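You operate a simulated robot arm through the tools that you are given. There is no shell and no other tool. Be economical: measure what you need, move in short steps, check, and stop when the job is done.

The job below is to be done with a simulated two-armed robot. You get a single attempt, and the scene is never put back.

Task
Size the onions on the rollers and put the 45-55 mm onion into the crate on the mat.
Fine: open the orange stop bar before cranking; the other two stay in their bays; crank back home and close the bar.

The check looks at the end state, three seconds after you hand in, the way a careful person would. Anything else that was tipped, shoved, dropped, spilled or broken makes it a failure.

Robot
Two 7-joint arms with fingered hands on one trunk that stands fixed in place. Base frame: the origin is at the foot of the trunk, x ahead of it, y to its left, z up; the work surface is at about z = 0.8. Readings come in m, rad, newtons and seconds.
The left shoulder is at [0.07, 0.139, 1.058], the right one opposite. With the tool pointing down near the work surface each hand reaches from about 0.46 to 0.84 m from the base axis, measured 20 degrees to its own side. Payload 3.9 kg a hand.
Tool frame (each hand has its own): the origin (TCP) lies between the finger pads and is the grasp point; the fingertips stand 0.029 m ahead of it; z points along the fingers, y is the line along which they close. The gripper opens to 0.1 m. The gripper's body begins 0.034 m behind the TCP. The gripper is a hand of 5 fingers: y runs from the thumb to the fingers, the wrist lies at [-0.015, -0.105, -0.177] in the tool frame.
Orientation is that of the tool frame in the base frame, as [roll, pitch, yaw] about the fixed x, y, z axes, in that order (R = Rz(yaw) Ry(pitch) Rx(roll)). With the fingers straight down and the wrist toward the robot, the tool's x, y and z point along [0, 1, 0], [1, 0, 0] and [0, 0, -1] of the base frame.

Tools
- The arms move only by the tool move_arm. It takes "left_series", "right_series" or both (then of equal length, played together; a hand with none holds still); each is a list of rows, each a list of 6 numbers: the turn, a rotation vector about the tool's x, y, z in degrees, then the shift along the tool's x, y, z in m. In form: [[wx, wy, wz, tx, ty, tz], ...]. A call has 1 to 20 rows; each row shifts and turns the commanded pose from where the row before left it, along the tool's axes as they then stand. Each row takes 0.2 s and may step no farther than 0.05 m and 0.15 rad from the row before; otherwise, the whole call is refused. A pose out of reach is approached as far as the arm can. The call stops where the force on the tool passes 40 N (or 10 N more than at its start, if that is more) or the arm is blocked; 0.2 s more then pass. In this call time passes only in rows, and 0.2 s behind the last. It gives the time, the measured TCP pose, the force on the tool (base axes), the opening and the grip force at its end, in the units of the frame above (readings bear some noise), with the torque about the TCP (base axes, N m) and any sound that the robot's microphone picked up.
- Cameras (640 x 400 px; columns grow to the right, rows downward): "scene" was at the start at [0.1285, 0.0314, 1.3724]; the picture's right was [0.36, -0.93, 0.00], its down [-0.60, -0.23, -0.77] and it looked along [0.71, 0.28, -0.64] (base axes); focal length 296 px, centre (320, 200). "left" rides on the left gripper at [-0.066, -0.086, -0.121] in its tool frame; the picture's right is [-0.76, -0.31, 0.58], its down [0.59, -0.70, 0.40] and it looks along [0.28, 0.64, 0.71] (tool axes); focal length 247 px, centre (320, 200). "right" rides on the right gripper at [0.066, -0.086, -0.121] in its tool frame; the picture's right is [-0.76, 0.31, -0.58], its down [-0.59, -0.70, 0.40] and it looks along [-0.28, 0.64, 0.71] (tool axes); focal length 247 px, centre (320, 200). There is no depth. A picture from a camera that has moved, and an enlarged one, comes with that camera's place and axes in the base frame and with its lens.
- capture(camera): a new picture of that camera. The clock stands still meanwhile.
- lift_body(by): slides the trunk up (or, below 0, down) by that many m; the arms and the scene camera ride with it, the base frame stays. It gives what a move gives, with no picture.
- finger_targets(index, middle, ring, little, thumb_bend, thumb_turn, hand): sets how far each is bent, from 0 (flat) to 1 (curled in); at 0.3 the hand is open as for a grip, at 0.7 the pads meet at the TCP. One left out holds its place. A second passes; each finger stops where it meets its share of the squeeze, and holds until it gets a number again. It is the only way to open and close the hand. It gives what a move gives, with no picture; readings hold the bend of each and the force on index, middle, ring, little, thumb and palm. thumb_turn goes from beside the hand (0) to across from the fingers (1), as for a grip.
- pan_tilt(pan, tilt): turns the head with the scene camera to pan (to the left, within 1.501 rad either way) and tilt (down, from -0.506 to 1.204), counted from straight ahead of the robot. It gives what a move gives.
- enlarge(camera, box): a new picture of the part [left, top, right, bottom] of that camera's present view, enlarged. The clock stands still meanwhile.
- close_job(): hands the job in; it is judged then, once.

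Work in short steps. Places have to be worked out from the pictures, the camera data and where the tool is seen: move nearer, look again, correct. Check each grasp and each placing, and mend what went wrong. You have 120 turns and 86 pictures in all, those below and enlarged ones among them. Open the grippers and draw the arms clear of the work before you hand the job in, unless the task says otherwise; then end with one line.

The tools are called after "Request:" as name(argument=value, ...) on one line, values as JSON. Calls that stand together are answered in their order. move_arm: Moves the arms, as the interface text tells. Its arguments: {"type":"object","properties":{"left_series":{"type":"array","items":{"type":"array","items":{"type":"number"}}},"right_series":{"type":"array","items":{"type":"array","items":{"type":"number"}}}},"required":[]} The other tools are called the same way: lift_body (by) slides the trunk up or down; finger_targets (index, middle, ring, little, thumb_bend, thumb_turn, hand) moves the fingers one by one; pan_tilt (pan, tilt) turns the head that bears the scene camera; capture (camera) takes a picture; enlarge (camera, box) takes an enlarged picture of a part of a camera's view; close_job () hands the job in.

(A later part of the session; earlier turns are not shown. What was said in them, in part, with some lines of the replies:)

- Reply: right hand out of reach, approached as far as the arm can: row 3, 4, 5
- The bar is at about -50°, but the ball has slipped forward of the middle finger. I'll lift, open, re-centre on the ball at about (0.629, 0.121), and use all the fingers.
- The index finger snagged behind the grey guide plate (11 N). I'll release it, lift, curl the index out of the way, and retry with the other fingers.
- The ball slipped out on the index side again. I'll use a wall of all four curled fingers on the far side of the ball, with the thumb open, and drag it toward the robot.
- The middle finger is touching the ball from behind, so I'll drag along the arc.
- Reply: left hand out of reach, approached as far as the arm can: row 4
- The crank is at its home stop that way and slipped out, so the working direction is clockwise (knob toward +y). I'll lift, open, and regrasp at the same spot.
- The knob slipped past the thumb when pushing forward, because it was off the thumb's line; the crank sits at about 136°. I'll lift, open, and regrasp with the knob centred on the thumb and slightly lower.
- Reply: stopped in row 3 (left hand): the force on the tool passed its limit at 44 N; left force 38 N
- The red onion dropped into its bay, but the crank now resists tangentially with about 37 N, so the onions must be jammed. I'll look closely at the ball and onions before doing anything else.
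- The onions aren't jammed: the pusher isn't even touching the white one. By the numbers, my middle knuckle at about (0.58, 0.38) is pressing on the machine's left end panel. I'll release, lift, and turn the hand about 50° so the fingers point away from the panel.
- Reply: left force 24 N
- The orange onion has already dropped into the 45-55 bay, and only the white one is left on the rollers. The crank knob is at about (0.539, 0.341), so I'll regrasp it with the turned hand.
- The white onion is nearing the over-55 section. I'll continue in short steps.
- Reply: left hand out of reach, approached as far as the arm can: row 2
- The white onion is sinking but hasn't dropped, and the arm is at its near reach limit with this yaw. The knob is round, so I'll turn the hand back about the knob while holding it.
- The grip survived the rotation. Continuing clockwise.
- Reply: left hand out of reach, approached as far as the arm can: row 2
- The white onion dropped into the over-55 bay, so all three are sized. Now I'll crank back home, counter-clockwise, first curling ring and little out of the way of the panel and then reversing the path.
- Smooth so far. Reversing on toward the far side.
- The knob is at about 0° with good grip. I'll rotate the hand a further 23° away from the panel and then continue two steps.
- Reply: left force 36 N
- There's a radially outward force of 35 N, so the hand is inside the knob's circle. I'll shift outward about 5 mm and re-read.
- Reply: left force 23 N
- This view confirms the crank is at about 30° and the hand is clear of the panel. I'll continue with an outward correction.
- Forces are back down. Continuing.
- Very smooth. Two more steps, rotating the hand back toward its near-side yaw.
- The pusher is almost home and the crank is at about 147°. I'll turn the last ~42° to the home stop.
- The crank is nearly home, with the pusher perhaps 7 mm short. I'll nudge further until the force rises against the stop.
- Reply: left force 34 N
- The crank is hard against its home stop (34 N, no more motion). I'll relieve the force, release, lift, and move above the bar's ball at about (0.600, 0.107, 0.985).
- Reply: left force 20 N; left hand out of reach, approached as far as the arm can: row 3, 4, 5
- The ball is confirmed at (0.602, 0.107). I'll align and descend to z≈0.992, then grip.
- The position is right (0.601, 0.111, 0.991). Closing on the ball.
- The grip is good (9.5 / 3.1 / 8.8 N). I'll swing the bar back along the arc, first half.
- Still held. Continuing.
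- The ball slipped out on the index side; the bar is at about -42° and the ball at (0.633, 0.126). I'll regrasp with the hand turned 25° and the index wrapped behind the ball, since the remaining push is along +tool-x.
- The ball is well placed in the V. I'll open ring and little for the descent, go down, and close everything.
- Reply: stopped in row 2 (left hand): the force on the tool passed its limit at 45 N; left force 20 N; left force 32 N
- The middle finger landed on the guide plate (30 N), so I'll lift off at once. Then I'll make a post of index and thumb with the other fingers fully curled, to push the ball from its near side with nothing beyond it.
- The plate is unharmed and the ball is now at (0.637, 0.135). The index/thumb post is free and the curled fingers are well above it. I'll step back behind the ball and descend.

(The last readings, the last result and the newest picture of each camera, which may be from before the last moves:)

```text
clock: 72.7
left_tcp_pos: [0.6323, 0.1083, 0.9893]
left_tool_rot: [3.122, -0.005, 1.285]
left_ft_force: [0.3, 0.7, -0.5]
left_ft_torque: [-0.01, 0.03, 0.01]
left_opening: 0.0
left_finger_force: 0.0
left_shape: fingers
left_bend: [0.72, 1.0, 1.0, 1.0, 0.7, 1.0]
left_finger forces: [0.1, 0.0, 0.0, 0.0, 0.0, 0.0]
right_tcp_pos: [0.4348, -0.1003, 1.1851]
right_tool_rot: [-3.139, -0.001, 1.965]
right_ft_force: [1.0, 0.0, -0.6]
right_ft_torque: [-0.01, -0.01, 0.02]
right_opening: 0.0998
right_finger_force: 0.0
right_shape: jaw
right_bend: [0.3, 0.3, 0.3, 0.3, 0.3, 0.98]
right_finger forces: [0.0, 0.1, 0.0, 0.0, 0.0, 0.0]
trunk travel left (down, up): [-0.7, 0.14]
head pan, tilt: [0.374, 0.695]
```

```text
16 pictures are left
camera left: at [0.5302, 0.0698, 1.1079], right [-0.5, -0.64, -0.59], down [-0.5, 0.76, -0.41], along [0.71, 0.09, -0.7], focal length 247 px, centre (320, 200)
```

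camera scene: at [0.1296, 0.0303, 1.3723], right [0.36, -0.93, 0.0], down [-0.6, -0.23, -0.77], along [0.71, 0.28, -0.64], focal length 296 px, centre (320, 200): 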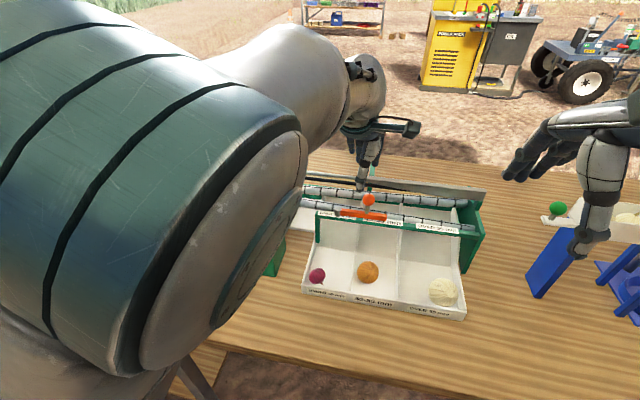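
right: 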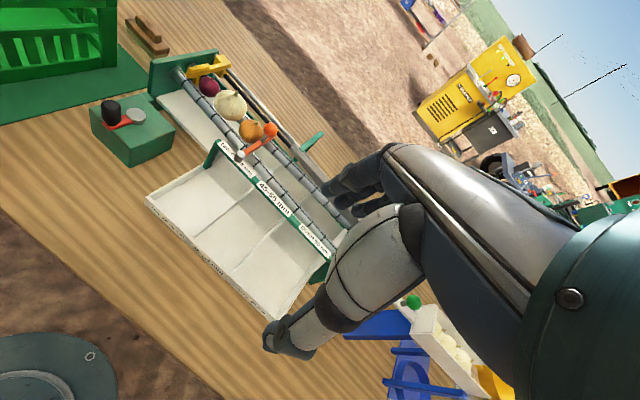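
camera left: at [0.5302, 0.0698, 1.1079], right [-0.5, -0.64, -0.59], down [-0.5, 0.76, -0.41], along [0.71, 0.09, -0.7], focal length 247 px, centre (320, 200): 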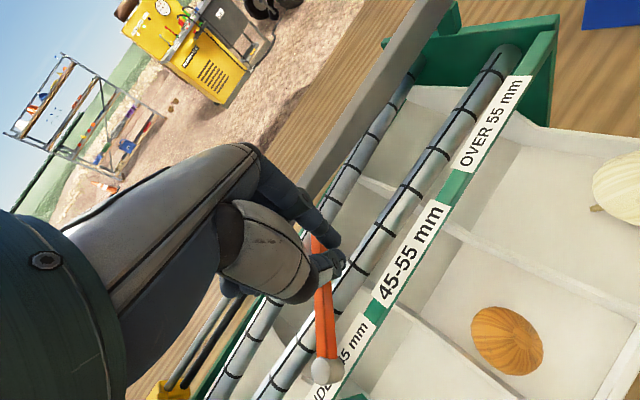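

The post is behind the ball. I'll push it along the arc toward +y.

Request:
move_arm(left_series=[[0, 0, 0, 0.008, 0.0015, 0], [0, 0, 0, 0.0094, 0.0018, 0], [0, 0, 0, 0.0096, 0.0003, 0], [0, 0, 0, 0.0095, -0.0012, 0]])

Request:
capture(camera="left")

```text
clock: 73.7
left_tcp_pos: [0.6434, 0.1421, 0.9903]
left_tool_rot: [3.122, -0.005, 1.284]
left_ft_force: [0.1, -0.7, 0.7]
left_ft_torque: [-0.03, 0.03, 0.0]
left_opening: 0.0
left_finger_force: 0.2
left_shape: fingers
left_bend: [0.72, 1.0, 1.0, 1.0, 0.7, 1.0]
left_finger forces: [0.3, 0.1, 0.1, 0.0, 0.0, 0.1]
right_tcp_pos: [0.434, -0.0999, 1.1857]
right_tool_rot: [-3.139, -0.002, 1.966]
right_ft_force: [0.1, 0.4, -0.5]
right_ft_torque: [-0.03, -0.03, -0.03]
right_opening: 0.0998
right_finger_force: 0.0
right_shape: jaw
right_bend: [0.3, 0.3, 0.3, 0.3, 0.3, 0.98]
right_finger forces: [0.0, 0.0, 0.1, 0.0, 0.1, 0.1]
trunk travel left (down, up): [-0.7, 0.14]
head pan, tilt: [0.374, 0.695]
```

```text
15 pictures are left
camera left: at [0.5407, 0.1041, 1.1093], right [-0.5, -0.64, -0.59], down [-0.5, 0.76, -0.41], along [0.71, 0.09, -0.7], focal length 247 px, centre (320, 200)
```

left: 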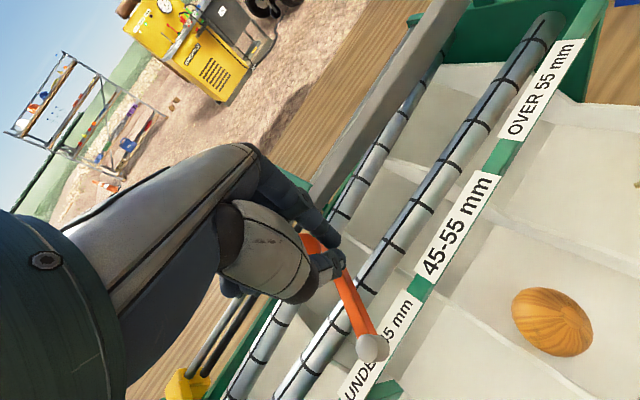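

The bar follows, now at about -5°. I'll push the last ~18° until it meets its stop.

Request:
move_arm(left_series=[[0, 0, 0, 0.0092, -0.0027, 0], [0, 0, 0, 0.0087, -0.0041, 0], [0, 0, 0, 0.004, -0.002, 0]])

Request:
enlarge(camera="scene", box=[280, 130, 420, 240])

```text
clock: 74.5
left_tcp_pos: [0.6421, 0.165, 0.9907]
left_tool_rot: [3.12, -0.006, 1.286]
left_ft_force: [0.0, 0.8, 0.0]
left_ft_torque: [0.01, 0.01, 0.03]
left_opening: 0.0002
left_finger_force: 0.0
left_shape: fingers
left_bend: [0.72, 1.0, 1.0, 1.0, 0.7, 1.0]
left_finger forces: [0.0, 0.0, 0.0, 0.1, 0.0, 0.0]
right_tcp_pos: [0.4342, -0.101, 1.1854]
right_tool_rot: [-3.14, -0.003, 1.966]
right_ft_force: [-0.3, -0.4, 0.0]
right_ft_torque: [0.01, -0.01, 0.01]
right_opening: 0.0995
right_finger_force: 0.1
right_shape: jaw
right_bend: [0.3, 0.3, 0.3, 0.3, 0.3, 0.98]
right_finger forces: [0.0, 0.0, 0.1, 0.1, 0.1, 0.0]
trunk travel left (down, up): [-0.7, 0.14]
head pan, tilt: [0.374, 0.695]
```

```text
3.64 times, centred on (350, 185) of scene
camera zoom: at [0.1286, 0.0314, 1.3724], right [0.36, -0.93, 0.0], down [-0.6, -0.23, -0.77], along [0.71, 0.28, -0.64], focal length 1075 px, centre (211, 254)
```

zoom: 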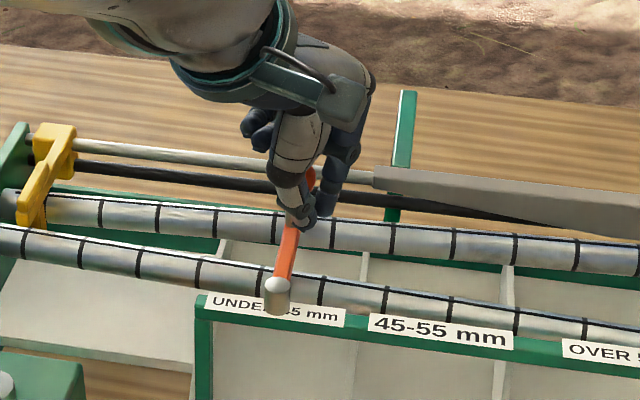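

The bar is about 10° short of its original position and I feel no stop yet. Pushing slightly further.

Request:
move_arm(left_series=[[0, 0, 0, 0.005, -0.0025, 0], [0, 0, 0, 0.005, -0.0028, 0], [0, 0, 0, 0.003, -0.0018, 0]])

```text
clock: 75.3
left_tcp_pos: [0.6374, 0.1744, 0.9894]
left_tool_rot: [3.121, -0.006, 1.281]
left_ft_force: [-3.6, -21.7, 1.8]
left_ft_torque: [-0.15, 0.0, -0.28]
left_opening: 0.0051
left_finger_force: 10.8
left_shape: fingers
left_bend: [0.65, 1.0, 1.0, 1.0, 0.7, 1.0]
left_finger forces: [21.9, 0.0, 0.0, 0.0, 0.1, 0.0]
right_tcp_pos: [0.4328, -0.1046, 1.1863]
right_tool_rot: [3.14, -0.006, 1.965]
right_ft_force: [0.0, -1.1, 1.0]
right_ft_torque: [0.0, -0.04, -0.01]
right_opening: 0.0997
right_finger_force: 0.0
right_shape: jaw
right_bend: [0.3, 0.3, 0.3, 0.3, 0.3, 0.98]
right_finger forces: [0.0, 0.0, 0.1, 0.0, 0.1, 0.0]
trunk travel left (down, up): [-0.7, 0.14]
head pan, tilt: [0.374, 0.695]
```

The bar has hit its closed stop (22 N). I'll back off, then raise the trunk 0.12 m, which lifts the hand straight up and eases the near-reach limit, and inspect.

Request:
move_arm(left_series=[[0, 0, 0, -0.006, 0.002, 0], [0, 0, 0, -0.02, -0.004, 0], [0, 0, 0, 0, 0, -0.04]])

Request:
lift_body(by=0.12)

Request:
capture(camera="scene")

Request:
capture(camera="left")

```text
clock: 76.1
left_tcp_pos: [0.6261, 0.1556, 1.0307]
left_tool_rot: [3.12, -0.007, 1.286]
left_ft_force: [0.0, -1.1, 0.0]
left_ft_torque: [0.01, -0.03, -0.02]
left_opening: 0.0
left_finger_force: 0.1
left_shape: fingers
left_bend: [0.72, 1.0, 1.0, 1.0, 0.7, 1.0]
left_finger forces: [0.0, 0.0, 0.0, 0.0, 0.0, 0.0]
right_tcp_pos: [0.4318, -0.0994, 1.1862]
right_tool_rot: [-3.141, -0.002, 1.965]
right_ft_force: [-0.8, -1.0, -0.3]
right_ft_torque: [-0.01, 0.01, 0.01]
right_opening: 0.0995
right_finger_force: 0.0
right_shape: jaw
right_bend: [0.3, 0.3, 0.3, 0.3, 0.3, 0.98]
right_finger forces: [0.0, 0.0, 0.0, 0.1, 0.0, 0.1]
trunk travel left (down, up): [-0.7, 0.14]
head pan, tilt: [0.374, 0.695]
```

```text
clock: 77.6
left_tcp_pos: [0.6266, 0.1565, 1.1493]
left_tool_rot: [3.122, -0.006, 1.285]
left_ft_force: [-1.0, 0.7, 0.3]
left_ft_torque: [-0.01, 0.0, 0.0]
left_opening: 0.0
left_finger_force: 0.1
left_shape: fingers
left_bend: [0.72, 1.0, 1.0, 1.0, 0.7, 1.0]
left_finger forces: [0.0, 0.0, 0.0, 0.0, 0.0, 0.1]
right_tcp_pos: [0.4323, -0.1005, 1.3057]
right_tool_rot: [-3.14, -0.001, 1.964]
right_ft_force: [-1.1, 0.3, 0.3]
right_ft_torque: [0.01, -0.01, 0.01]
right_opening: 0.0999
right_finger_force: 0.0
right_shape: jaw
right_bend: [0.3, 0.3, 0.3, 0.3, 0.3, 0.98]
right_finger forces: [0.1, 0.1, 0.0, 0.0, 0.1, 0.0]
trunk travel left (down, up): [-0.82, 0.02]
head pan, tilt: [0.374, 0.695]
```

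```text
13 pictures are left
camera scene: at [0.1286, 0.0314, 1.4924], right [0.36, -0.93, 0.0], down [-0.6, -0.23, -0.77], along [0.71, 0.28, -0.64], focal length 296 px, centre (320, 200)
```

scene: 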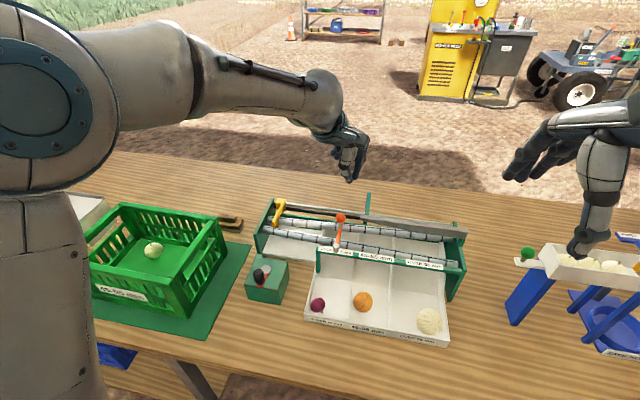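

```text
12 pictures are left
camera left: at [0.5244, 0.1176, 1.2689], right [-0.5, -0.64, -0.59], down [-0.5, 0.76, -0.41], along [0.71, 0.09, -0.7], focal length 247 px, centre (320, 200)
```

left: 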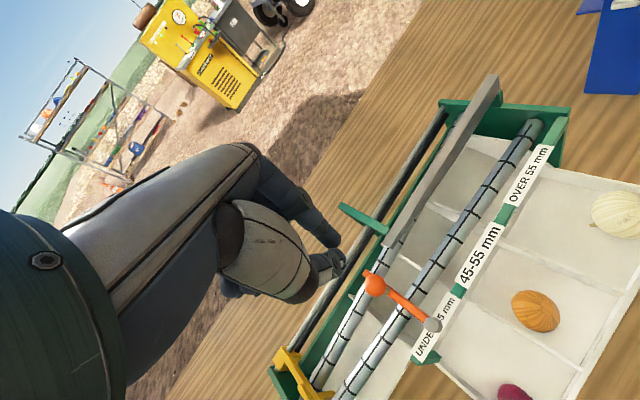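

The bar is closed: its ball is at (0.650, 0.178), matching the original position. The crank is home and all onions are in their bays. The orange onion is at (0.539, 0.080, 0.825), so I'll open the hand and go above it with a slight tilt to keep the knuckles off the beam.

Request:
finger_targets(hand="left", index=0.3, middle=0.3, ring=0.3, little=0.3, thumb_bend=0.3)

Request:
move_arm(left_series=[[0, 0, -8.3, 0, 0, 0], [0, 0, -8.3, 0, 0, 0], [0, 0, -8.3, 0, 0, 0], [0, 0, 0, -0.0154, -0.0263, 0.03], [0, 0, 0, -0.0154, -0.0263, 0.03], [0, 0, 0, -0.0154, -0.0263, 0.03], [0, 0, 0, -0.0154, -0.0263, 0.03], [-6, 0, 0, 0, 0, 0], [-6, 0, 0, 0, 0, 0]])

Request:
capture(camera="left")

```text
clock: 78.6
left_tcp_pos: [0.6278, 0.1557, 1.1491]
left_tool_rot: [3.121, -0.006, 1.284]
left_ft_force: [-0.3, -0.5, -0.3]
left_ft_torque: [0.0, 0.02, -0.02]
left_opening: 0.0984
left_finger_force: 0.0
left_shape: fingers
left_bend: [0.3, 0.3, 0.3, 0.3, 0.3, 0.98]
left_finger forces: [0.1, 0.1, 0.1, 0.0, 0.0, 0.1]
right_tcp_pos: [0.4335, -0.0995, 1.3046]
right_tool_rot: [3.14, -0.001, 1.966]
right_ft_force: [0.2, -0.4, -0.7]
right_ft_torque: [-0.01, -0.01, -0.01]
right_opening: 0.0998
right_finger_force: 0.0
right_shape: jaw
right_bend: [0.3, 0.3, 0.3, 0.3, 0.3, 0.98]
right_finger forces: [0.1, 0.0, 0.0, 0.1, 0.0, 0.1]
trunk travel left (down, up): [-0.82, 0.02]
head pan, tilt: [0.374, 0.695]
```

```text
clock: 80.6
left_tcp_pos: [0.5337, 0.0889, 1.0276]
left_tool_rot: [3.052, 0.009, 1.762]
left_ft_force: [-0.1, 0.5, 0.1]
left_ft_torque: [-0.02, -0.04, -0.01]
left_opening: 0.0984
left_finger_force: 0.0
left_shape: fingers
left_bend: [0.3, 0.3, 0.3, 0.3, 0.3, 0.98]
left_finger forces: [0.0, 0.0, 0.0, 0.0, 0.1, 0.0]
left hand out of reach, approached as far as the arm can: row 8, 9
right_tcp_pos: [0.434, -0.0989, 1.3054]
right_tool_rot: [-3.142, -0.002, 1.964]
right_ft_force: [-0.7, -0.3, 0.5]
right_ft_torque: [-0.03, 0.01, 0.03]
right_opening: 0.0998
right_finger_force: 0.0
right_shape: jaw
right_bend: [0.3, 0.3, 0.3, 0.3, 0.3, 0.98]
right_finger forces: [0.0, 0.1, 0.1, 0.0, 0.0, 0.1]
trunk travel left (down, up): [-0.82, 0.02]
head pan, tilt: [0.374, 0.695]
```

```text
11 pictures are left
camera left: at [0.4521, 0.0088, 1.142], right [-0.1, -0.8, -0.6], down [-0.76, 0.45, -0.47], along [0.64, 0.41, -0.65], focal length 247 px, centre (320, 200)
```

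left: 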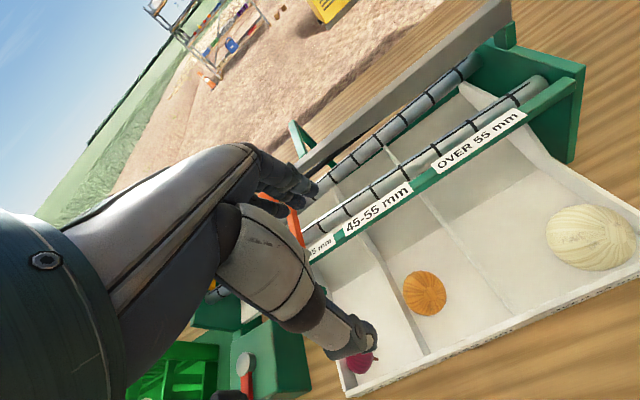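

I'm close above the onion with a reachable tilt of about 5°. I'll narrow the opening slightly to clear the beam and descend partway.

Request:
finger_targets(hand="left", index=0.38, middle=0.38, ring=0.38, little=0.38, thumb_bend=0.36)

Request:
move_arm(left_series=[[0, 0, 0, -0.003, -0.004, 0.03], [0, 0, 0, -0.003, -0.004, 0.03], [0, 0, 0, -0.003, -0.004, 0.03]])

Request:
capture(camera="left")

```text
clock: 81.6
left_tcp_pos: [0.5346, 0.0862, 1.0318]
left_tool_rot: [3.045, 0.01, 1.754]
left_ft_force: [1.0, 0.2, -0.5]
left_ft_torque: [-0.02, 0.0, -0.02]
left_opening: 0.0821
left_finger_force: 0.0
left_shape: fingers
left_bend: [0.38, 0.38, 0.38, 0.38, 0.36, 0.98]
left_finger forces: [0.0, 0.0, 0.1, 0.1, 0.0, 0.0]
right_tcp_pos: [0.4321, -0.0998, 1.3066]
right_tool_rot: [3.141, -0.001, 1.965]
right_ft_force: [-0.1, -0.8, 0.6]
right_ft_torque: [-0.01, -0.01, 0.01]
right_opening: 0.0997
right_finger_force: 0.0
right_shape: jaw
right_bend: [0.3, 0.3, 0.3, 0.3, 0.3, 0.98]
right_finger forces: [0.1, 0.0, 0.0, 0.0, 0.0, 0.1]
trunk travel left (down, up): [-0.82, 0.02]
head pan, tilt: [0.374, 0.695]
```

```text
clock: 82.4
left_tcp_pos: [0.5314, 0.0786, 0.9339]
left_tool_rot: [3.04, -0.024, 1.743]
left_ft_force: [-0.7, -0.2, 0.3]
left_ft_torque: [-0.02, 0.0, 0.02]
left_opening: 0.082
left_finger_force: 0.0
left_shape: fingers
left_bend: [0.38, 0.38, 0.38, 0.38, 0.36, 0.98]
left_finger forces: [0.1, 0.0, 0.1, 0.0, 0.0, 0.0]
right_tcp_pos: [0.4335, -0.0986, 1.305]
right_tool_rot: [3.141, -0.002, 1.966]
right_ft_force: [0.6, -0.2, -0.5]
right_ft_torque: [-0.02, 0.04, -0.02]
right_opening: 0.0998
right_finger_force: 0.1
right_shape: jaw
right_bend: [0.3, 0.3, 0.3, 0.3, 0.3, 0.98]
right_finger forces: [0.1, 0.0, 0.0, 0.0, 0.0, 0.0]
trunk travel left (down, up): [-0.82, 0.02]
head pan, tilt: [0.374, 0.695]
```

```text
10 pictures are left
camera left: at [0.4478, -0.0045, 1.0447], right [-0.12, -0.77, -0.62], down [-0.75, 0.48, -0.45], along [0.65, 0.42, -0.64], focal length 247 px, centre (320, 200)
```

left: 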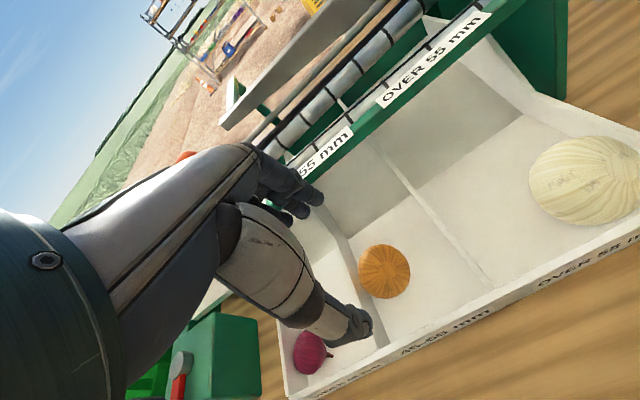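

The onion is at (0.543, 0.081), 8 mm from the left divider, and ring and little would hit that divider. I'll curl them and use index, middle and thumb, then descend.

Request:
finger_targets(hand="left", ring=1.0, little=1.0)

Request:
move_arm(left_series=[[0, 0, 0, -0.0013, -0.002, 0.03], [0, 0, 0, -0.0013, -0.002, 0.03]])

Request:
capture(camera="left")

```text
clock: 83.4
left_tcp_pos: [0.5313, 0.0774, 0.9352]
left_tool_rot: [3.042, -0.021, 1.744]
left_ft_force: [-0.2, -0.2, -0.4]
left_ft_torque: [-0.01, -0.02, -0.02]
left_opening: 0.0821
left_finger_force: 0.0
left_shape: fingers
left_bend: [0.38, 0.38, 1.0, 1.0, 0.36, 0.98]
left_finger forces: [0.0, 0.1, 0.0, 0.0, 0.0, 0.0]
right_tcp_pos: [0.4339, -0.099, 1.3058]
right_tool_rot: [-3.14, 0.0, 1.965]
right_ft_force: [0.6, -0.2, 0.9]
right_ft_torque: [0.01, 0.02, 0.0]
right_opening: 0.0996
right_finger_force: 0.1
right_shape: jaw
right_bend: [0.3, 0.3, 0.3, 0.3, 0.3, 0.98]
right_finger forces: [0.0, 0.0, 0.1, 0.1, 0.0, 0.1]
trunk travel left (down, up): [-0.82, 0.02]
head pan, tilt: [0.374, 0.695]
```

```text
clock: 84.0
left_tcp_pos: [0.5342, 0.0778, 0.875]
left_tool_rot: [3.041, -0.022, 1.745]
left_ft_force: [0.1, -0.8, 0.2]
left_ft_torque: [0.03, -0.02, 0.0]
left_opening: 0.082
left_finger_force: 0.0
left_shape: fingers
left_bend: [0.38, 0.38, 1.0, 1.0, 0.36, 0.98]
left_finger forces: [0.0, 0.1, 0.0, 0.0, 0.1, 0.0]
right_tcp_pos: [0.4352, -0.099, 1.3061]
right_tool_rot: [-3.139, -0.002, 1.966]
right_ft_force: [0.0, -0.3, -0.2]
right_ft_torque: [-0.01, 0.01, 0.02]
right_opening: 0.0997
right_finger_force: 0.1
right_shape: jaw
right_bend: [0.3, 0.3, 0.3, 0.3, 0.3, 0.98]
right_finger forces: [0.0, 0.0, 0.0, 0.0, 0.0, 0.1]
trunk travel left (down, up): [-0.82, 0.02]
head pan, tilt: [0.374, 0.695]
```

```text
9 pictures are left
camera left: at [0.4498, -0.005, 0.9863], right [-0.12, -0.77, -0.62], down [-0.75, 0.48, -0.45], along [0.65, 0.42, -0.64], focal length 247 px, centre (320, 200)
```

left: 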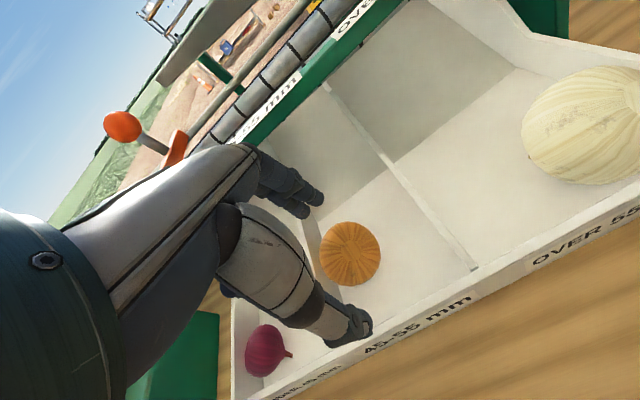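

Well aligned: the onion is at (0.544, 0.080) between index/middle and thumb. Final descent.

Request:
move_arm(left_series=[[0, 0, 0, -0.0005, 0, 0.016], [0, 0, 0, -0.0005, 0, 0.016]])

```text
clock: 84.4
left_tcp_pos: [0.5411, 0.0768, 0.8684]
left_tool_rot: [3.02, -0.014, 1.745]
left_ft_force: [-3.0, 0.3, 16.4]
left_ft_torque: [-0.19, 1.1, -0.06]
left_opening: 0.0899
left_finger_force: 8.8
left_shape: fingers
left_bend: [0.38, 0.38, 1.0, 1.0, 0.32, 0.99]
left_finger forces: [0.0, 0.0, 0.0, 0.0, 16.7, 0.0]
right_tcp_pos: [0.4319, -0.099, 1.3065]
right_tool_rot: [-3.141, -0.001, 1.965]
right_ft_force: [-0.2, 0.5, -0.3]
right_ft_torque: [0.0, 0.01, -0.02]
right_opening: 0.1
right_finger_force: 0.1
right_shape: jaw
right_bend: [0.3, 0.3, 0.3, 0.3, 0.3, 0.98]
right_finger forces: [0.0, 0.0, 0.0, 0.0, 0.1, 0.0]
trunk travel left (down, up): [-0.82, 0.02]
head pan, tilt: [0.374, 0.695]
stopped in row 2 (left hand): the force on the tool passed its limit at 54 N (the readings are from after the stop); the commanded pose is now the measured one
```

The thumb hit the tray's front lip. I'll lift, bend the thumb in, shift the hand slightly forward, and check that nothing moved.

Request:
move_arm(left_series=[[0, 0, 0, 0, 0, -0.025]])

Request:
finger_targets(hand="left", thumb_bend=0.47)

Request:
capture(camera="left")

```text
clock: 84.8
left_tcp_pos: [0.5379, 0.0764, 0.8916]
left_tool_rot: [3.023, -0.017, 1.743]
left_ft_force: [-0.2, 0.0, -0.6]
left_ft_torque: [0.04, -0.02, -0.01]
left_opening: 0.0822
left_finger_force: 0.2
left_shape: fingers
left_bend: [0.38, 0.38, 1.0, 1.0, 0.36, 0.98]
left_finger forces: [0.0, 0.4, 0.0, 0.0, 0.0, 0.0]
right_tcp_pos: [0.4325, -0.1003, 1.3054]
right_tool_rot: [3.141, -0.002, 1.964]
right_ft_force: [-0.3, 0.5, -0.6]
right_ft_torque: [-0.01, -0.05, 0.0]
right_opening: 0.0997
right_finger_force: 0.0
right_shape: jaw
right_bend: [0.3, 0.3, 0.3, 0.3, 0.3, 0.98]
right_finger forces: [0.0, 0.0, 0.0, 0.1, 0.1, 0.1]
trunk travel left (down, up): [-0.82, 0.02]
head pan, tilt: [0.374, 0.695]
```

```text
clock: 85.8
left_tcp_pos: [0.539, 0.075, 0.8909]
left_tool_rot: [3.024, -0.016, 1.743]
left_ft_force: [-2.3, -1.6, -2.2]
left_ft_torque: [0.04, 0.0, -0.02]
left_opening: 0.0686
left_finger_force: 1.4
left_shape: fingers
left_bend: [0.38, 0.39, 1.0, 1.0, 0.47, 1.0]
left_finger forces: [0.0, 2.2, 0.0, 0.0, 0.0, 0.0]
right_tcp_pos: [0.4333, -0.0992, 1.3054]
right_tool_rot: [-3.141, 0.0, 1.965]
right_ft_force: [-0.3, -0.3, -0.2]
right_ft_torque: [0.01, -0.02, -0.03]
right_opening: 0.0998
right_finger_force: 0.0
right_shape: jaw
right_bend: [0.3, 0.3, 0.3, 0.3, 0.3, 0.98]
right_finger forces: [0.0, 0.0, 0.0, 0.1, 0.0, 0.0]
trunk travel left (down, up): [-0.82, 0.02]
head pan, tilt: [0.374, 0.695]
```

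```text
8 pictures are left
camera left: at [0.4529, -0.0071, 0.9999], right [-0.1, -0.78, -0.62], down [-0.74, 0.47, -0.47], along [0.66, 0.41, -0.63], focal length 247 px, centre (320, 200)
```

left: 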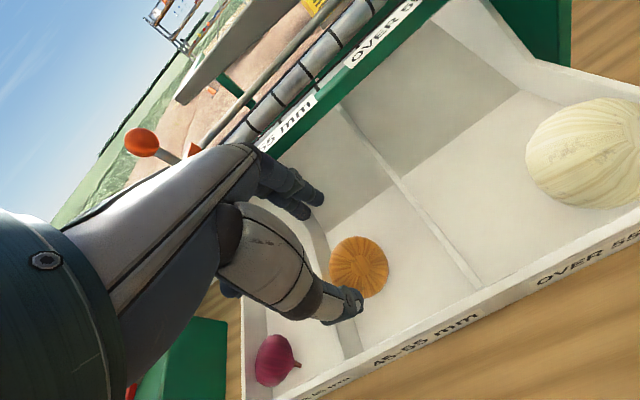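

Nothing moved and the onion is still at (0.544, 0.078). The middle knuckle brushes the beam, so I'll move back 6 mm with the thumb bent in more and then descend.

Request:
finger_targets(hand="left", thumb_bend=0.53)

Request:
move_arm(left_series=[[0, 0, 0, 0.001, -0.007, 0], [0, 0, 0, 0, -0.002, 0.016], [0, 0, 0, 0, -0.002, 0.016], [0, 0, 0, 0, -0.002, 0.014]])

```text
clock: 86.8
left_tcp_pos: [0.5386, 0.0746, 0.8908]
left_tool_rot: [3.022, -0.017, 1.744]
left_ft_force: [-2.0, -1.2, -0.9]
left_ft_torque: [0.02, -0.01, 0.01]
left_opening: 0.0608
left_finger_force: 1.0
left_shape: fingers
left_bend: [0.38, 0.39, 1.0, 1.0, 0.53, 1.0]
left_finger forces: [0.0, 2.2, 0.1, 0.0, 0.1, 0.0]
right_tcp_pos: [0.4327, -0.1008, 1.3051]
right_tool_rot: [-3.14, -0.003, 1.965]
right_ft_force: [-0.3, -0.5, 0.6]
right_ft_torque: [0.02, 0.02, 0.02]
right_opening: 0.0999
right_finger_force: 0.1
right_shape: jaw
right_bend: [0.3, 0.3, 0.3, 0.3, 0.3, 0.98]
right_finger forces: [0.1, 0.0, 0.0, 0.0, 0.0, 0.1]
trunk travel left (down, up): [-0.82, 0.02]
head pan, tilt: [0.374, 0.695]
```

```text
clock: 87.8
left_tcp_pos: [0.5318, 0.0763, 0.8427]
left_tool_rot: [3.022, -0.015, 1.743]
left_ft_force: [0.3, -0.6, 0.7]
left_ft_torque: [0.03, 0.02, 0.05]
left_opening: 0.0609
left_finger_force: 0.1
left_shape: fingers
left_bend: [0.38, 0.38, 1.0, 1.0, 0.53, 1.0]
left_finger forces: [0.0, 0.0, 0.0, 0.1, 0.0, 0.1]
right_tcp_pos: [0.4343, -0.0987, 1.3054]
right_tool_rot: [-3.138, -0.001, 1.966]
right_ft_force: [0.4, -0.2, 0.3]
right_ft_torque: [-0.02, -0.05, -0.02]
right_opening: 0.1
right_finger_force: 0.0
right_shape: jaw
right_bend: [0.3, 0.3, 0.3, 0.3, 0.3, 0.98]
right_finger forces: [0.0, 0.1, 0.0, 0.1, 0.0, 0.0]
trunk travel left (down, up): [-0.82, 0.02]
head pan, tilt: [0.374, 0.695]
```

I'm down at z=0.843 with no contact. Closing on the onion.

Request:
finger_targets(hand="left", index=0.62, middle=0.62, thumb_bend=0.62)

Request:
capture(camera="left")

```text
clock: 88.8
left_tcp_pos: [0.5305, 0.0766, 0.844]
left_tool_rot: [3.021, -0.016, 1.745]
left_ft_force: [2.4, 0.6, 7.4]
left_ft_torque: [-0.05, -0.05, -0.03]
left_opening: 0.0407
left_finger_force: 9.1
left_shape: fingers
left_bend: [0.55, 0.59, 1.0, 1.0, 0.57, 1.0]
left_finger forces: [7.8, 2.8, 0.1, 0.0, 6.4, 0.1]
right_tcp_pos: [0.4332, -0.1001, 1.3061]
right_tool_rot: [-3.141, 0.0, 1.965]
right_ft_force: [-0.6, -0.1, 0.1]
right_ft_torque: [0.0, -0.01, 0.01]
right_opening: 0.0997
right_finger_force: 0.1
right_shape: jaw
right_bend: [0.3, 0.3, 0.3, 0.3, 0.3, 0.98]
right_finger forces: [0.0, 0.0, 0.1, 0.0, 0.0, 0.0]
trunk travel left (down, up): [-0.82, 0.02]
head pan, tilt: [0.374, 0.695]
```

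```text
7 pictures are left
camera left: at [0.4451, -0.0066, 0.9534], right [-0.1, -0.78, -0.62], down [-0.74, 0.47, -0.47], along [0.66, 0.41, -0.63], focal length 247 px, centre (320, 200)
```

left: 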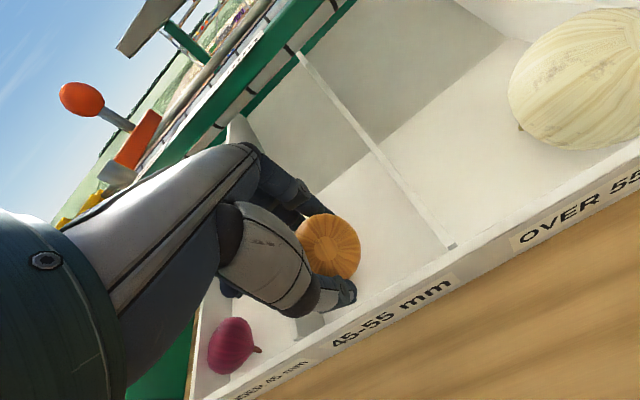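

The onion is held, but a little above its equator. I'll loosen, go 1 cm lower, and regrip more firmly.

Request:
finger_targets(hand="left", index=0.46, middle=0.46, thumb_bend=0.5)

Request:
move_arm(left_series=[[0, 0, 0, -0.002, 0.001, 0.01]])

Request:
finger_targets(hand="left", index=0.72, middle=0.72, thumb_bend=0.72)

```text
clock: 89.8
left_tcp_pos: [0.5303, 0.0765, 0.8435]
left_tool_rot: [3.023, -0.015, 1.744]
left_ft_force: [1.4, 0.0, 0.1]
left_ft_torque: [0.01, 0.03, 0.0]
left_opening: 0.0532
left_finger_force: 0.4
left_shape: fingers
left_bend: [0.46, 0.46, 1.0, 1.0, 0.51, 1.0]
left_finger forces: [0.1, 0.0, 0.1, 0.0, 0.8, 0.1]
right_tcp_pos: [0.4335, -0.0998, 1.306]
right_tool_rot: [-3.139, -0.001, 1.965]
right_ft_force: [-0.5, 0.2, 0.1]
right_ft_torque: [-0.04, -0.01, -0.01]
right_opening: 0.0999
right_finger_force: 0.1
right_shape: jaw
right_bend: [0.3, 0.3, 0.3, 0.3, 0.3, 0.98]
right_finger forces: [0.0, 0.0, 0.0, 0.1, 0.0, 0.0]
trunk travel left (down, up): [-0.82, 0.02]
head pan, tilt: [0.374, 0.695]
```

```text
clock: 90.3
left_tcp_pos: [0.5376, 0.0727, 0.8426]
left_tool_rot: [3.002, -0.009, 1.741]
left_ft_force: [-4.0, 0.0, 24.7]
left_ft_torque: [-0.08, 1.01, -0.03]
left_opening: 0.0589
left_finger_force: 12.9
left_shape: fingers
left_bend: [0.46, 0.46, 1.0, 1.0, 0.49, 1.0]
left_finger forces: [0.0, 0.0, 0.0, 0.0, 24.2, 0.1]
right_tcp_pos: [0.4301, -0.0998, 1.3052]
right_tool_rot: [3.14, -0.001, 1.967]
right_ft_force: [-0.5, -0.5, 0.2]
right_ft_torque: [0.03, 0.01, 0.05]
right_opening: 0.0997
right_finger_force: 0.0
right_shape: jaw
right_bend: [0.3, 0.3, 0.3, 0.3, 0.3, 0.98]
right_finger forces: [0.0, 0.0, 0.0, 0.1, 0.0, 0.1]
trunk travel left (down, up): [-0.82, 0.02]
head pan, tilt: [0.374, 0.695]
stopped in row 1 (left hand): the force on the tool passed its limit at 44 N (the readings are from after the stop); the commanded pose is now the measured one
```

```text
clock: 91.3
left_tcp_pos: [0.5364, 0.0736, 0.8437]
left_tool_rot: [3.003, -0.008, 1.743]
left_ft_force: [1.8, -1.6, 33.3]
left_ft_torque: [-0.24, 1.12, 0.01]
left_opening: 0.0368
left_finger_force: 33.5
left_shape: fingers
left_bend: [0.62, 0.63, 1.0, 1.0, 0.58, 1.0]
left_finger forces: [8.8, 7.6, 0.1, 0.0, 50.3, 0.0]
right_tcp_pos: [0.4315, -0.101, 1.3069]
right_tool_rot: [3.14, -0.001, 1.965]
right_ft_force: [-0.1, 0.2, 0.1]
right_ft_torque: [0.02, -0.01, -0.01]
right_opening: 0.0997
right_finger_force: 0.1
right_shape: jaw
right_bend: [0.3, 0.3, 0.3, 0.3, 0.3, 0.98]
right_finger forces: [0.0, 0.0, 0.0, 0.1, 0.0, 0.0]
trunk travel left (down, up): [-0.82, 0.02]
head pan, tilt: [0.374, 0.695]
```

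The thumb is on the tray floor, so this is as low as it goes. The fingers have wrapped further (8.8 / 7.6 N); I'll lift slightly and check the hold.

Request:
move_arm(left_series=[[0, 0, 0, 0, 0, -0.006], [0, 0, 0, 0, 0, -0.01]])

Request:
finger_targets(hand="left", index=0.74, middle=0.74, thumb_bend=0.74)

Request:
capture(camera="left")

```text
clock: 91.9
left_tcp_pos: [0.5332, 0.0729, 0.8552]
left_tool_rot: [3.012, -0.011, 1.742]
left_ft_force: [-0.8, 0.8, 0.0]
left_ft_torque: [-0.02, -0.01, 0.0]
left_opening: 0.0373
left_finger_force: 13.4
left_shape: fingers
left_bend: [0.62, 0.63, 1.0, 1.0, 0.56, 1.0]
left_finger forces: [7.2, 6.5, 0.0, 0.0, 13.2, 0.1]
right_tcp_pos: [0.4331, -0.1005, 1.3056]
right_tool_rot: [-3.141, -0.002, 1.965]
right_ft_force: [-0.3, -0.4, 0.2]
right_ft_torque: [-0.04, 0.01, -0.02]
right_opening: 0.0999
right_finger_force: 0.1
right_shape: jaw
right_bend: [0.3, 0.3, 0.3, 0.3, 0.3, 0.98]
right_finger forces: [0.0, 0.1, 0.0, 0.0, 0.0, 0.1]
trunk travel left (down, up): [-0.82, 0.02]
head pan, tilt: [0.374, 0.695]
```

```text
clock: 92.9
left_tcp_pos: [0.536, 0.0732, 0.8556]
left_tool_rot: [3.009, -0.01, 1.744]
left_ft_force: [-0.2, -0.9, -1.2]
left_ft_torque: [0.01, -0.01, -0.01]
left_opening: 0.037
left_finger_force: 18.2
left_shape: fingers
left_bend: [0.61, 0.63, 1.0, 1.0, 0.57, 1.0]
left_finger forces: [9.7, 8.8, 0.1, 0.1, 17.8, 0.0]
right_tcp_pos: [0.4333, -0.1001, 1.3066]
right_tool_rot: [-3.14, -0.003, 1.964]
right_ft_force: [-0.1, 0.4, -0.2]
right_ft_torque: [-0.01, 0.02, 0.03]
right_opening: 0.0999
right_finger_force: 0.2
right_shape: jaw
right_bend: [0.3, 0.3, 0.3, 0.3, 0.3, 0.98]
right_finger forces: [0.1, 0.1, 0.0, 0.1, 0.1, 0.1]
trunk travel left (down, up): [-0.82, 0.02]
head pan, tilt: [0.374, 0.695]
```

```text
6 pictures are left
camera left: at [0.4484, -0.0089, 0.9639], right [-0.1, -0.78, -0.62], down [-0.74, 0.47, -0.48], along [0.67, 0.41, -0.62], focal length 247 px, centre (320, 200)
```

left: 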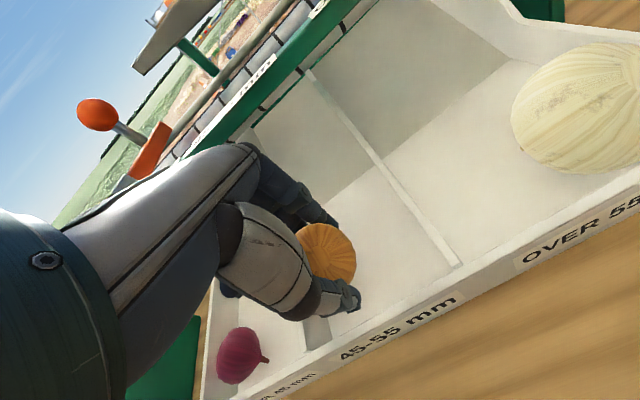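

The onion is firmly held (10 / 9 / 18 N) and lifted. I'll raise it clear of the tray and beam.

Request:
move_arm(left_series=[[0, 0, 0, 0, -0.004, -0.03], [0, 0, 0, 0, -0.002, -0.035], [0, 0, 0, 0, 0, -0.035], [0, 0, 0, 0.01, 0, -0.035], [0, 0, 0, 0.02, 0, -0.035]])

```text
clock: 94.1
left_tcp_pos: [0.502, 0.0949, 1.0236]
left_tool_rot: [3.008, -0.011, 1.744]
left_ft_force: [0.8, -0.2, -0.6]
left_ft_torque: [0.01, 0.0, -0.01]
left_opening: 0.0367
left_finger_force: 17.8
left_shape: fingers
left_bend: [0.61, 0.63, 1.0, 1.0, 0.57, 1.0]
left_finger forces: [9.7, 8.6, 0.0, 0.0, 17.7, 0.0]
right_tcp_pos: [0.4311, -0.099, 1.306]
right_tool_rot: [-3.141, 0.001, 1.966]
right_ft_force: [-0.4, -0.6, -0.4]
right_ft_torque: [-0.02, -0.01, -0.01]
right_opening: 0.0998
right_finger_force: 0.0
right_shape: jaw
right_bend: [0.3, 0.3, 0.3, 0.3, 0.3, 0.98]
right_finger forces: [0.0, 0.1, 0.0, 0.0, 0.0, 0.0]
trunk travel left (down, up): [-0.82, 0.02]
head pan, tilt: [0.374, 0.695]
```

The onion is held and clear. I'll traverse toward the crate at about (0.50, 0.60).

Request:
move_arm(left_series=[[0, 0, 0, 0.0414, 0.00725, -0.003], [0, 0, 0, 0.0414, 0.00725, -0.003], [0, 0, 0, 0.0414, 0.00725, -0.003], [0, 0, 0, 0.0414, 0.00725, -0.003], [0, 0, 0, 0.0414, 0.00725, -0.003], [0, 0, 0, 0.0414, 0.00725, -0.003], [0, 0, 0, 0.0414, 0.00725, -0.003], [0, 0, 0, 0.0414, 0.00725, -0.003], [0, 0, 0, 0.0414, 0.00725, -0.003], [0, 0, 0, 0.0414, 0.00725, -0.003], [0, 0, 0, 0.0414, 0.00725, -0.003], [0, 0, 0, 0.0414, 0.00725, -0.003]])

Request:
capture(camera="left")

```text
clock: 96.7
left_tcp_pos: [0.4989, 0.6003, 1.0745]
left_tool_rot: [3.009, -0.01, 1.742]
left_ft_force: [0.5, -0.1, -0.8]
left_ft_torque: [0.0, -0.01, -0.03]
left_opening: 0.0358
left_finger_force: 16.6
left_shape: fingers
left_bend: [0.61, 0.63, 1.0, 1.0, 0.58, 1.0]
left_finger forces: [9.4, 8.2, 0.1, 0.0, 16.5, 0.1]
right_tcp_pos: [0.4345, -0.0996, 1.3062]
right_tool_rot: [-3.14, -0.002, 1.964]
right_ft_force: [0.1, -0.1, -0.5]
right_ft_torque: [-0.01, 0.0, 0.0]
right_opening: 0.0998
right_finger_force: 0.1
right_shape: jaw
right_bend: [0.3, 0.3, 0.3, 0.3, 0.3, 0.98]
right_finger forces: [0.0, 0.0, 0.0, 0.0, 0.0, 0.0]
trunk travel left (down, up): [-0.82, 0.02]
head pan, tilt: [0.374, 0.695]
```

```text
5 pictures are left
camera left: at [0.4112, 0.5186, 1.1833], right [-0.1, -0.78, -0.62], down [-0.74, 0.47, -0.48], along [0.67, 0.41, -0.62], focal length 247 px, centre (320, 200)
```

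left: 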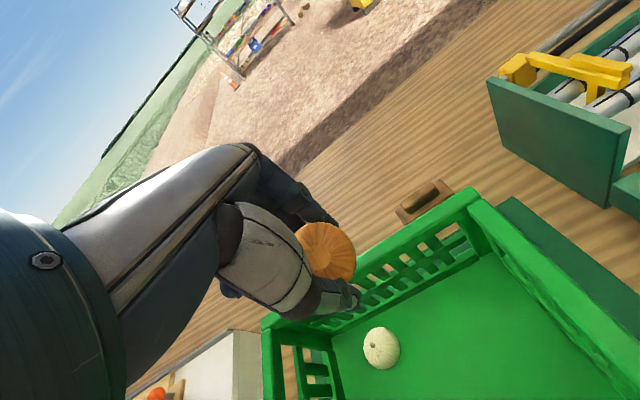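

The crate's far wall is at x≈0.55 and the resident onion is at (0.478, 0.685). I'll shift to about (0.465, 0.58) and lower inside.

Request:
move_arm(left_series=[[0, 0, 0, -0.007, -0.0185, 0], [0, 0, 0, -0.007, -0.0185, 0], [0, 0, 0, -0.0005, -0.0047, 0.035], [0, 0, 0, -0.0005, -0.0047, 0.035], [0, 0, 0, -0.0005, -0.0047, 0.035]])

Request:
capture(camera="left")

```text
clock: 97.9
left_tcp_pos: [0.464, 0.5795, 0.9637]
left_tool_rot: [3.009, -0.009, 1.742]
left_ft_force: [0.4, -0.1, 0.5]
left_ft_torque: [-0.03, 0.0, -0.02]
left_opening: 0.036
left_finger_force: 17.1
left_shape: fingers
left_bend: [0.61, 0.63, 1.0, 1.0, 0.58, 1.0]
left_finger forces: [9.5, 8.2, 0.0, 0.0, 16.3, 0.0]
right_tcp_pos: [0.4341, -0.1001, 1.306]
right_tool_rot: [-3.14, -0.002, 1.965]
right_ft_force: [0.2, -0.2, -0.6]
right_ft_torque: [-0.01, -0.01, 0.02]
right_opening: 0.0996
right_finger_force: 0.1
right_shape: jaw
right_bend: [0.3, 0.3, 0.3, 0.3, 0.3, 0.98]
right_finger forces: [0.1, 0.0, 0.1, 0.0, 0.0, 0.0]
trunk travel left (down, up): [-0.82, 0.02]
head pan, tilt: [0.374, 0.695]
```

```text
4 pictures are left
camera left: at [0.3769, 0.4967, 1.072], right [-0.1, -0.78, -0.62], down [-0.74, 0.47, -0.48], along [0.67, 0.41, -0.62], focal length 247 px, centre (320, 200)
```

left: 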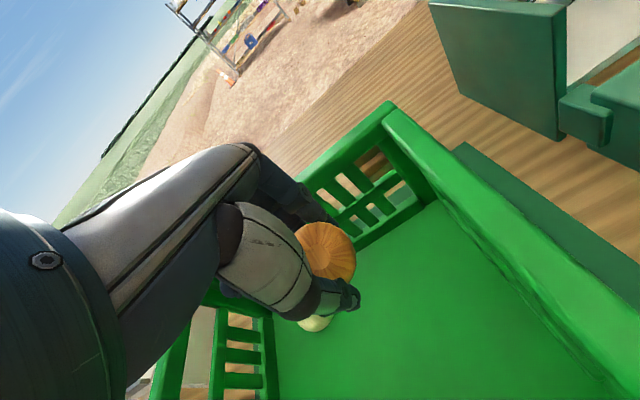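

Well inside the crate and clear of the walls. Lowering further.

Request:
move_arm(left_series=[[0, 0, 0, -0.0005, -0.004, 0.03], [0, 0, 0, -0.0005, -0.004, 0.03], [0, 0, 0, -0.0003, -0.0025, 0.02]])

```text
clock: 98.7
left_tcp_pos: [0.4641, 0.5781, 0.8858]
left_tool_rot: [3.008, -0.01, 1.744]
left_ft_force: [0.0, 0.1, -0.6]
left_ft_torque: [-0.02, -0.02, 0.03]
left_opening: 0.0357
left_finger_force: 17.0
left_shape: fingers
left_bend: [0.61, 0.63, 1.0, 1.0, 0.58, 1.0]
left_finger forces: [9.6, 8.1, 0.0, 0.1, 16.4, 0.0]
right_tcp_pos: [0.4344, -0.1, 1.3059]
right_tool_rot: [-3.139, -0.002, 1.963]
right_ft_force: [0.2, 0.9, 1.2]
right_ft_torque: [0.0, 0.0, -0.01]
right_opening: 0.0997
right_finger_force: 0.0
right_shape: jaw
right_bend: [0.3, 0.3, 0.3, 0.3, 0.3, 0.98]
right_finger forces: [0.0, 0.0, 0.0, 0.0, 0.0, 0.0]
trunk travel left (down, up): [-0.82, 0.02]
head pan, tilt: [0.374, 0.695]
```

No contact yet. A few small steps down to feel for the floor.

Request:
move_arm(left_series=[[0, 0, 0, 0, -0.001, 0.006], [0, 0, 0, 0, -0.001, 0.006], [0, 0, 0, 0, -0.0005, 0.004]])

```text
clock: 99.5
left_tcp_pos: [0.4636, 0.576, 0.8678]
left_tool_rot: [3.009, -0.011, 1.742]
left_ft_force: [-0.2, -0.3, -0.1]
left_ft_torque: [-0.02, 0.01, 0.04]
left_opening: 0.0357
left_finger_force: 17.1
left_shape: fingers
left_bend: [0.61, 0.63, 1.0, 1.0, 0.58, 1.0]
left_finger forces: [9.5, 8.1, 0.0, 0.0, 16.4, 0.1]
right_tcp_pos: [0.4344, -0.1008, 1.3061]
right_tool_rot: [-3.14, 0.0, 1.966]
right_ft_force: [0.1, 0.6, 0.1]
right_ft_torque: [0.0, -0.04, 0.0]
right_opening: 0.0997
right_finger_force: 0.0
right_shape: jaw
right_bend: [0.3, 0.3, 0.3, 0.3, 0.3, 0.98]
right_finger forces: [0.1, 0.1, 0.0, 0.1, 0.1, 0.0]
trunk travel left (down, up): [-0.82, 0.02]
head pan, tilt: [0.374, 0.695]
```

Still free, so about 1 cm remains. I'll lower 8 mm more and release gently.

Request:
move_arm(left_series=[[0, 0, 0, 0, -0.0005, 0.004], [0, 0, 0, 0, -0.0005, 0.004]])

Request:
finger_targets(hand="left", index=0.5, middle=0.5, thumb_bend=0.48)

Request:
finger_targets(hand="left", index=0.4, middle=0.4, thumb_bend=0.38)

```text
clock: 100.1
left_tcp_pos: [0.4638, 0.5759, 0.8589]
left_tool_rot: [3.011, -0.01, 1.741]
left_ft_force: [-0.1, -0.3, -1.0]
left_ft_torque: [-0.02, 0.01, 0.01]
left_opening: 0.0355
left_finger_force: 17.3
left_shape: fingers
left_bend: [0.61, 0.63, 1.0, 1.0, 0.58, 1.0]
left_finger forces: [9.5, 8.1, 0.1, 0.0, 16.3, 0.1]
right_tcp_pos: [0.4346, -0.1008, 1.3052]
right_tool_rot: [-3.141, -0.002, 1.965]
right_ft_force: [0.1, -0.8, -0.4]
right_ft_torque: [-0.01, 0.0, 0.05]
right_opening: 0.0998
right_finger_force: 0.0
right_shape: jaw
right_bend: [0.3, 0.3, 0.3, 0.3, 0.3, 0.98]
right_finger forces: [0.1, 0.1, 0.0, 0.1, 0.0, 0.0]
trunk travel left (down, up): [-0.82, 0.02]
head pan, tilt: [0.374, 0.695]
```

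```text
clock: 101.1
left_tcp_pos: [0.4635, 0.5767, 0.8595]
left_tool_rot: [3.009, -0.01, 1.744]
left_ft_force: [-0.5, 0.0, -0.7]
left_ft_torque: [-0.01, 0.02, -0.02]
left_opening: 0.0521
left_finger_force: 0.1
left_shape: fingers
left_bend: [0.5, 0.5, 1.0, 1.0, 0.48, 1.0]
left_finger forces: [0.0, 0.0, 0.0, 0.1, 0.0, 0.1]
right_tcp_pos: [0.4328, -0.1011, 1.306]
right_tool_rot: [-3.14, -0.001, 1.963]
right_ft_force: [0.5, -0.1, -0.1]
right_ft_torque: [0.0, 0.01, 0.0]
right_opening: 0.0999
right_finger_force: 0.1
right_shape: jaw
right_bend: [0.3, 0.3, 0.3, 0.3, 0.3, 0.98]
right_finger forces: [0.0, 0.1, 0.1, 0.0, 0.0, 0.0]
trunk travel left (down, up): [-0.82, 0.02]
head pan, tilt: [0.374, 0.695]
```

```text
clock: 102.1
left_tcp_pos: [0.4636, 0.5787, 0.8609]
left_tool_rot: [3.008, -0.01, 1.743]
left_ft_force: [0.1, -0.7, -0.2]
left_ft_torque: [-0.01, 0.03, -0.02]
left_opening: 0.0767
left_finger_force: 0.1
left_shape: fingers
left_bend: [0.4, 0.4, 1.0, 1.0, 0.38, 0.99]
left_finger forces: [0.0, 0.0, 0.0, 0.0, 0.0, 0.0]
right_tcp_pos: [0.4341, -0.0999, 1.305]
right_tool_rot: [3.141, -0.003, 1.965]
right_ft_force: [-0.1, 0.3, -0.2]
right_ft_torque: [-0.03, -0.03, -0.01]
right_opening: 0.0998
right_finger_force: 0.0
right_shape: jaw
right_bend: [0.3, 0.3, 0.3, 0.3, 0.3, 0.98]
right_finger forces: [0.0, 0.0, 0.0, 0.0, 0.0, 0.0]
trunk travel left (down, up): [-0.82, 0.02]
head pan, tilt: [0.374, 0.695]
```

Released. I'll lift the hand out vertically, open it fully, and check.

Request:
move_arm(left_series=[[0, 0, 0, 0, 0.003, -0.025], [0, 0, 0, 0, 0.003, -0.035], [0, 0, 0, 0, 0.004, -0.045], [0, 0, 0, 0, 0.004, -0.045], [0, 0, 0, 0, 0.004, -0.045], [0, 0, 0, 0, 0.004, -0.045]])

Request:
finger_targets(hand="left", index=0.3, middle=0.3, ring=0.3, little=0.3, thumb_bend=0.3)

Request:
capture(camera="scene")

```text
clock: 103.5
left_tcp_pos: [0.451, 0.5728, 1.1018]
left_tool_rot: [3.009, -0.013, 1.743]
left_ft_force: [0.1, -1.0, 0.5]
left_ft_torque: [0.02, -0.02, 0.02]
left_opening: 0.0769
left_finger_force: 0.0
left_shape: fingers
left_bend: [0.4, 0.4, 1.0, 1.0, 0.38, 0.99]
left_finger forces: [0.0, 0.0, 0.0, 0.1, 0.1, 0.0]
right_tcp_pos: [0.4332, -0.1007, 1.3054]
right_tool_rot: [3.141, 0.001, 1.966]
right_ft_force: [0.7, 1.1, 0.4]
right_ft_torque: [-0.04, -0.01, -0.01]
right_opening: 0.0998
right_finger_force: 0.1
right_shape: jaw
right_bend: [0.3, 0.3, 0.3, 0.3, 0.3, 0.98]
right_finger forces: [0.0, 0.0, 0.1, 0.1, 0.1, 0.0]
trunk travel left (down, up): [-0.82, 0.02]
head pan, tilt: [0.374, 0.695]
```

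```text
clock: 104.5
left_tcp_pos: [0.4523, 0.5725, 1.1005]
left_tool_rot: [3.008, -0.011, 1.743]
left_ft_force: [0.2, 0.0, -0.6]
left_ft_torque: [0.01, 0.02, -0.01]
left_opening: 0.0983
left_finger_force: 0.0
left_shape: fingers
left_bend: [0.3, 0.3, 0.3, 0.3, 0.3, 0.98]
left_finger forces: [0.1, 0.1, 0.0, 0.1, 0.0, 0.0]
right_tcp_pos: [0.4341, -0.1005, 1.3067]
right_tool_rot: [-3.14, -0.001, 1.965]
right_ft_force: [0.0, -0.2, -1.3]
right_ft_torque: [0.02, 0.02, 0.04]
right_opening: 0.0997
right_finger_force: 0.0
right_shape: jaw
right_bend: [0.3, 0.3, 0.3, 0.3, 0.3, 0.98]
right_finger forces: [0.1, 0.0, 0.0, 0.0, 0.0, 0.1]
trunk travel left (down, up): [-0.82, 0.02]
head pan, tilt: [0.374, 0.695]
```

```text
3 pictures are left
camera scene: at [0.1285, 0.0314, 1.4924], right [0.36, -0.93, 0.0], down [-0.6, -0.23, -0.77], along [0.71, 0.28, -0.64], focal length 296 px, centre (320, 200)
```

scene: 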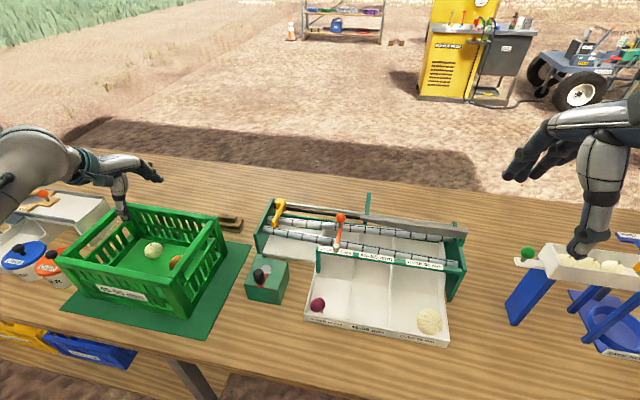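

The orange onion is in the crate and the red and white ones are in their bays. I'll move the left hand up clear of the crate and take a close final check of bar and crank.

Request:
move_arm(left_series=[[0, 0, 0, 0, -0.01, -0.04], [0, 0, 0, 0, -0.02, -0.04], [0, 0, 0, 0, -0.02, -0.03]])

Request:
enlarge(camera="scene", box=[60, 180, 470, 350])

Request:
enlarge(camera="scene", box=[235, 190, 400, 310])

```text
clock: 105.3
left_tcp_pos: [0.3907, 0.5613, 1.2054]
left_tool_rot: [3.008, -0.01, 1.741]
left_ft_force: [0.0, -0.8, -0.7]
left_ft_torque: [-0.01, 0.0, -0.01]
left_opening: 0.0986
left_finger_force: 0.0
left_shape: fingers
left_bend: [0.3, 0.3, 0.3, 0.3, 0.3, 0.98]
left_finger forces: [0.0, 0.1, 0.0, 0.0, 0.1, 0.1]
right_tcp_pos: [0.4335, -0.0999, 1.306]
right_tool_rot: [-3.141, -0.001, 1.966]
right_ft_force: [0.0, 0.7, 0.0]
right_ft_torque: [-0.01, 0.04, -0.02]
right_opening: 0.0998
right_finger_force: 0.0
right_shape: jaw
right_bend: [0.3, 0.3, 0.3, 0.3, 0.3, 0.98]
right_finger forces: [0.0, 0.0, 0.0, 0.1, 0.0, 0.0]
trunk travel left (down, up): [-0.82, 0.02]
head pan, tilt: [0.374, 0.695]
```

```text
1.56 times, centred on (265, 265) of scene
camera zoom: at [0.1279, 0.0313, 1.4925], right [0.36, -0.93, 0.0], down [-0.6, -0.23, -0.77], along [0.72, 0.28, -0.64], focal length 461 px, centre (406, 98)
```

zoom: 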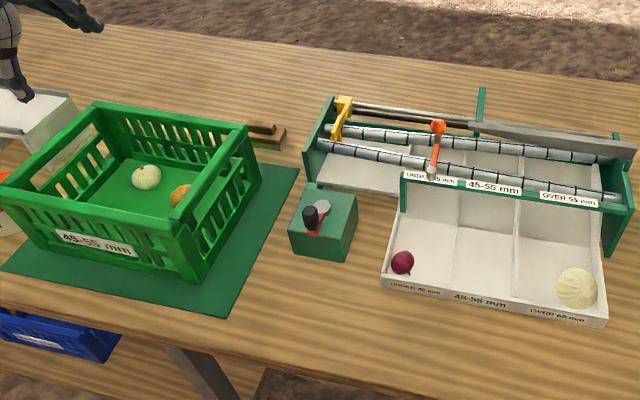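

```text
3.33 times, centred on (318, 250) of scene
camera zoom: at [0.1279, 0.0313, 1.4925], right [0.36, -0.93, 0.0], down [-0.6, -0.23, -0.77], along [0.72, 0.28, -0.64], focal length 985 px, centre (328, 33)
```

zoom: 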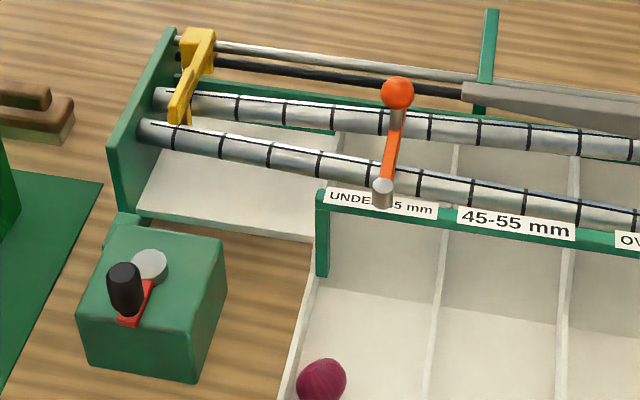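

The pusher is against the home end, the crank is in its start position and the bar is closed. The arms are clear, so I'm handing in.

Request:
close_job()

```text
The job is handed in.
```

The 45-55 mm onion is in the crate on the mat. The under-45 (red) and over-55 (white) onions are in their bays. I opened the stop bar before cranking; it is now closed again and the crank is back home. My hand bumped the machine's end panel, guide plate and tray lip several times (up to about 54 N), but I saw nothing moved in the final pictures.
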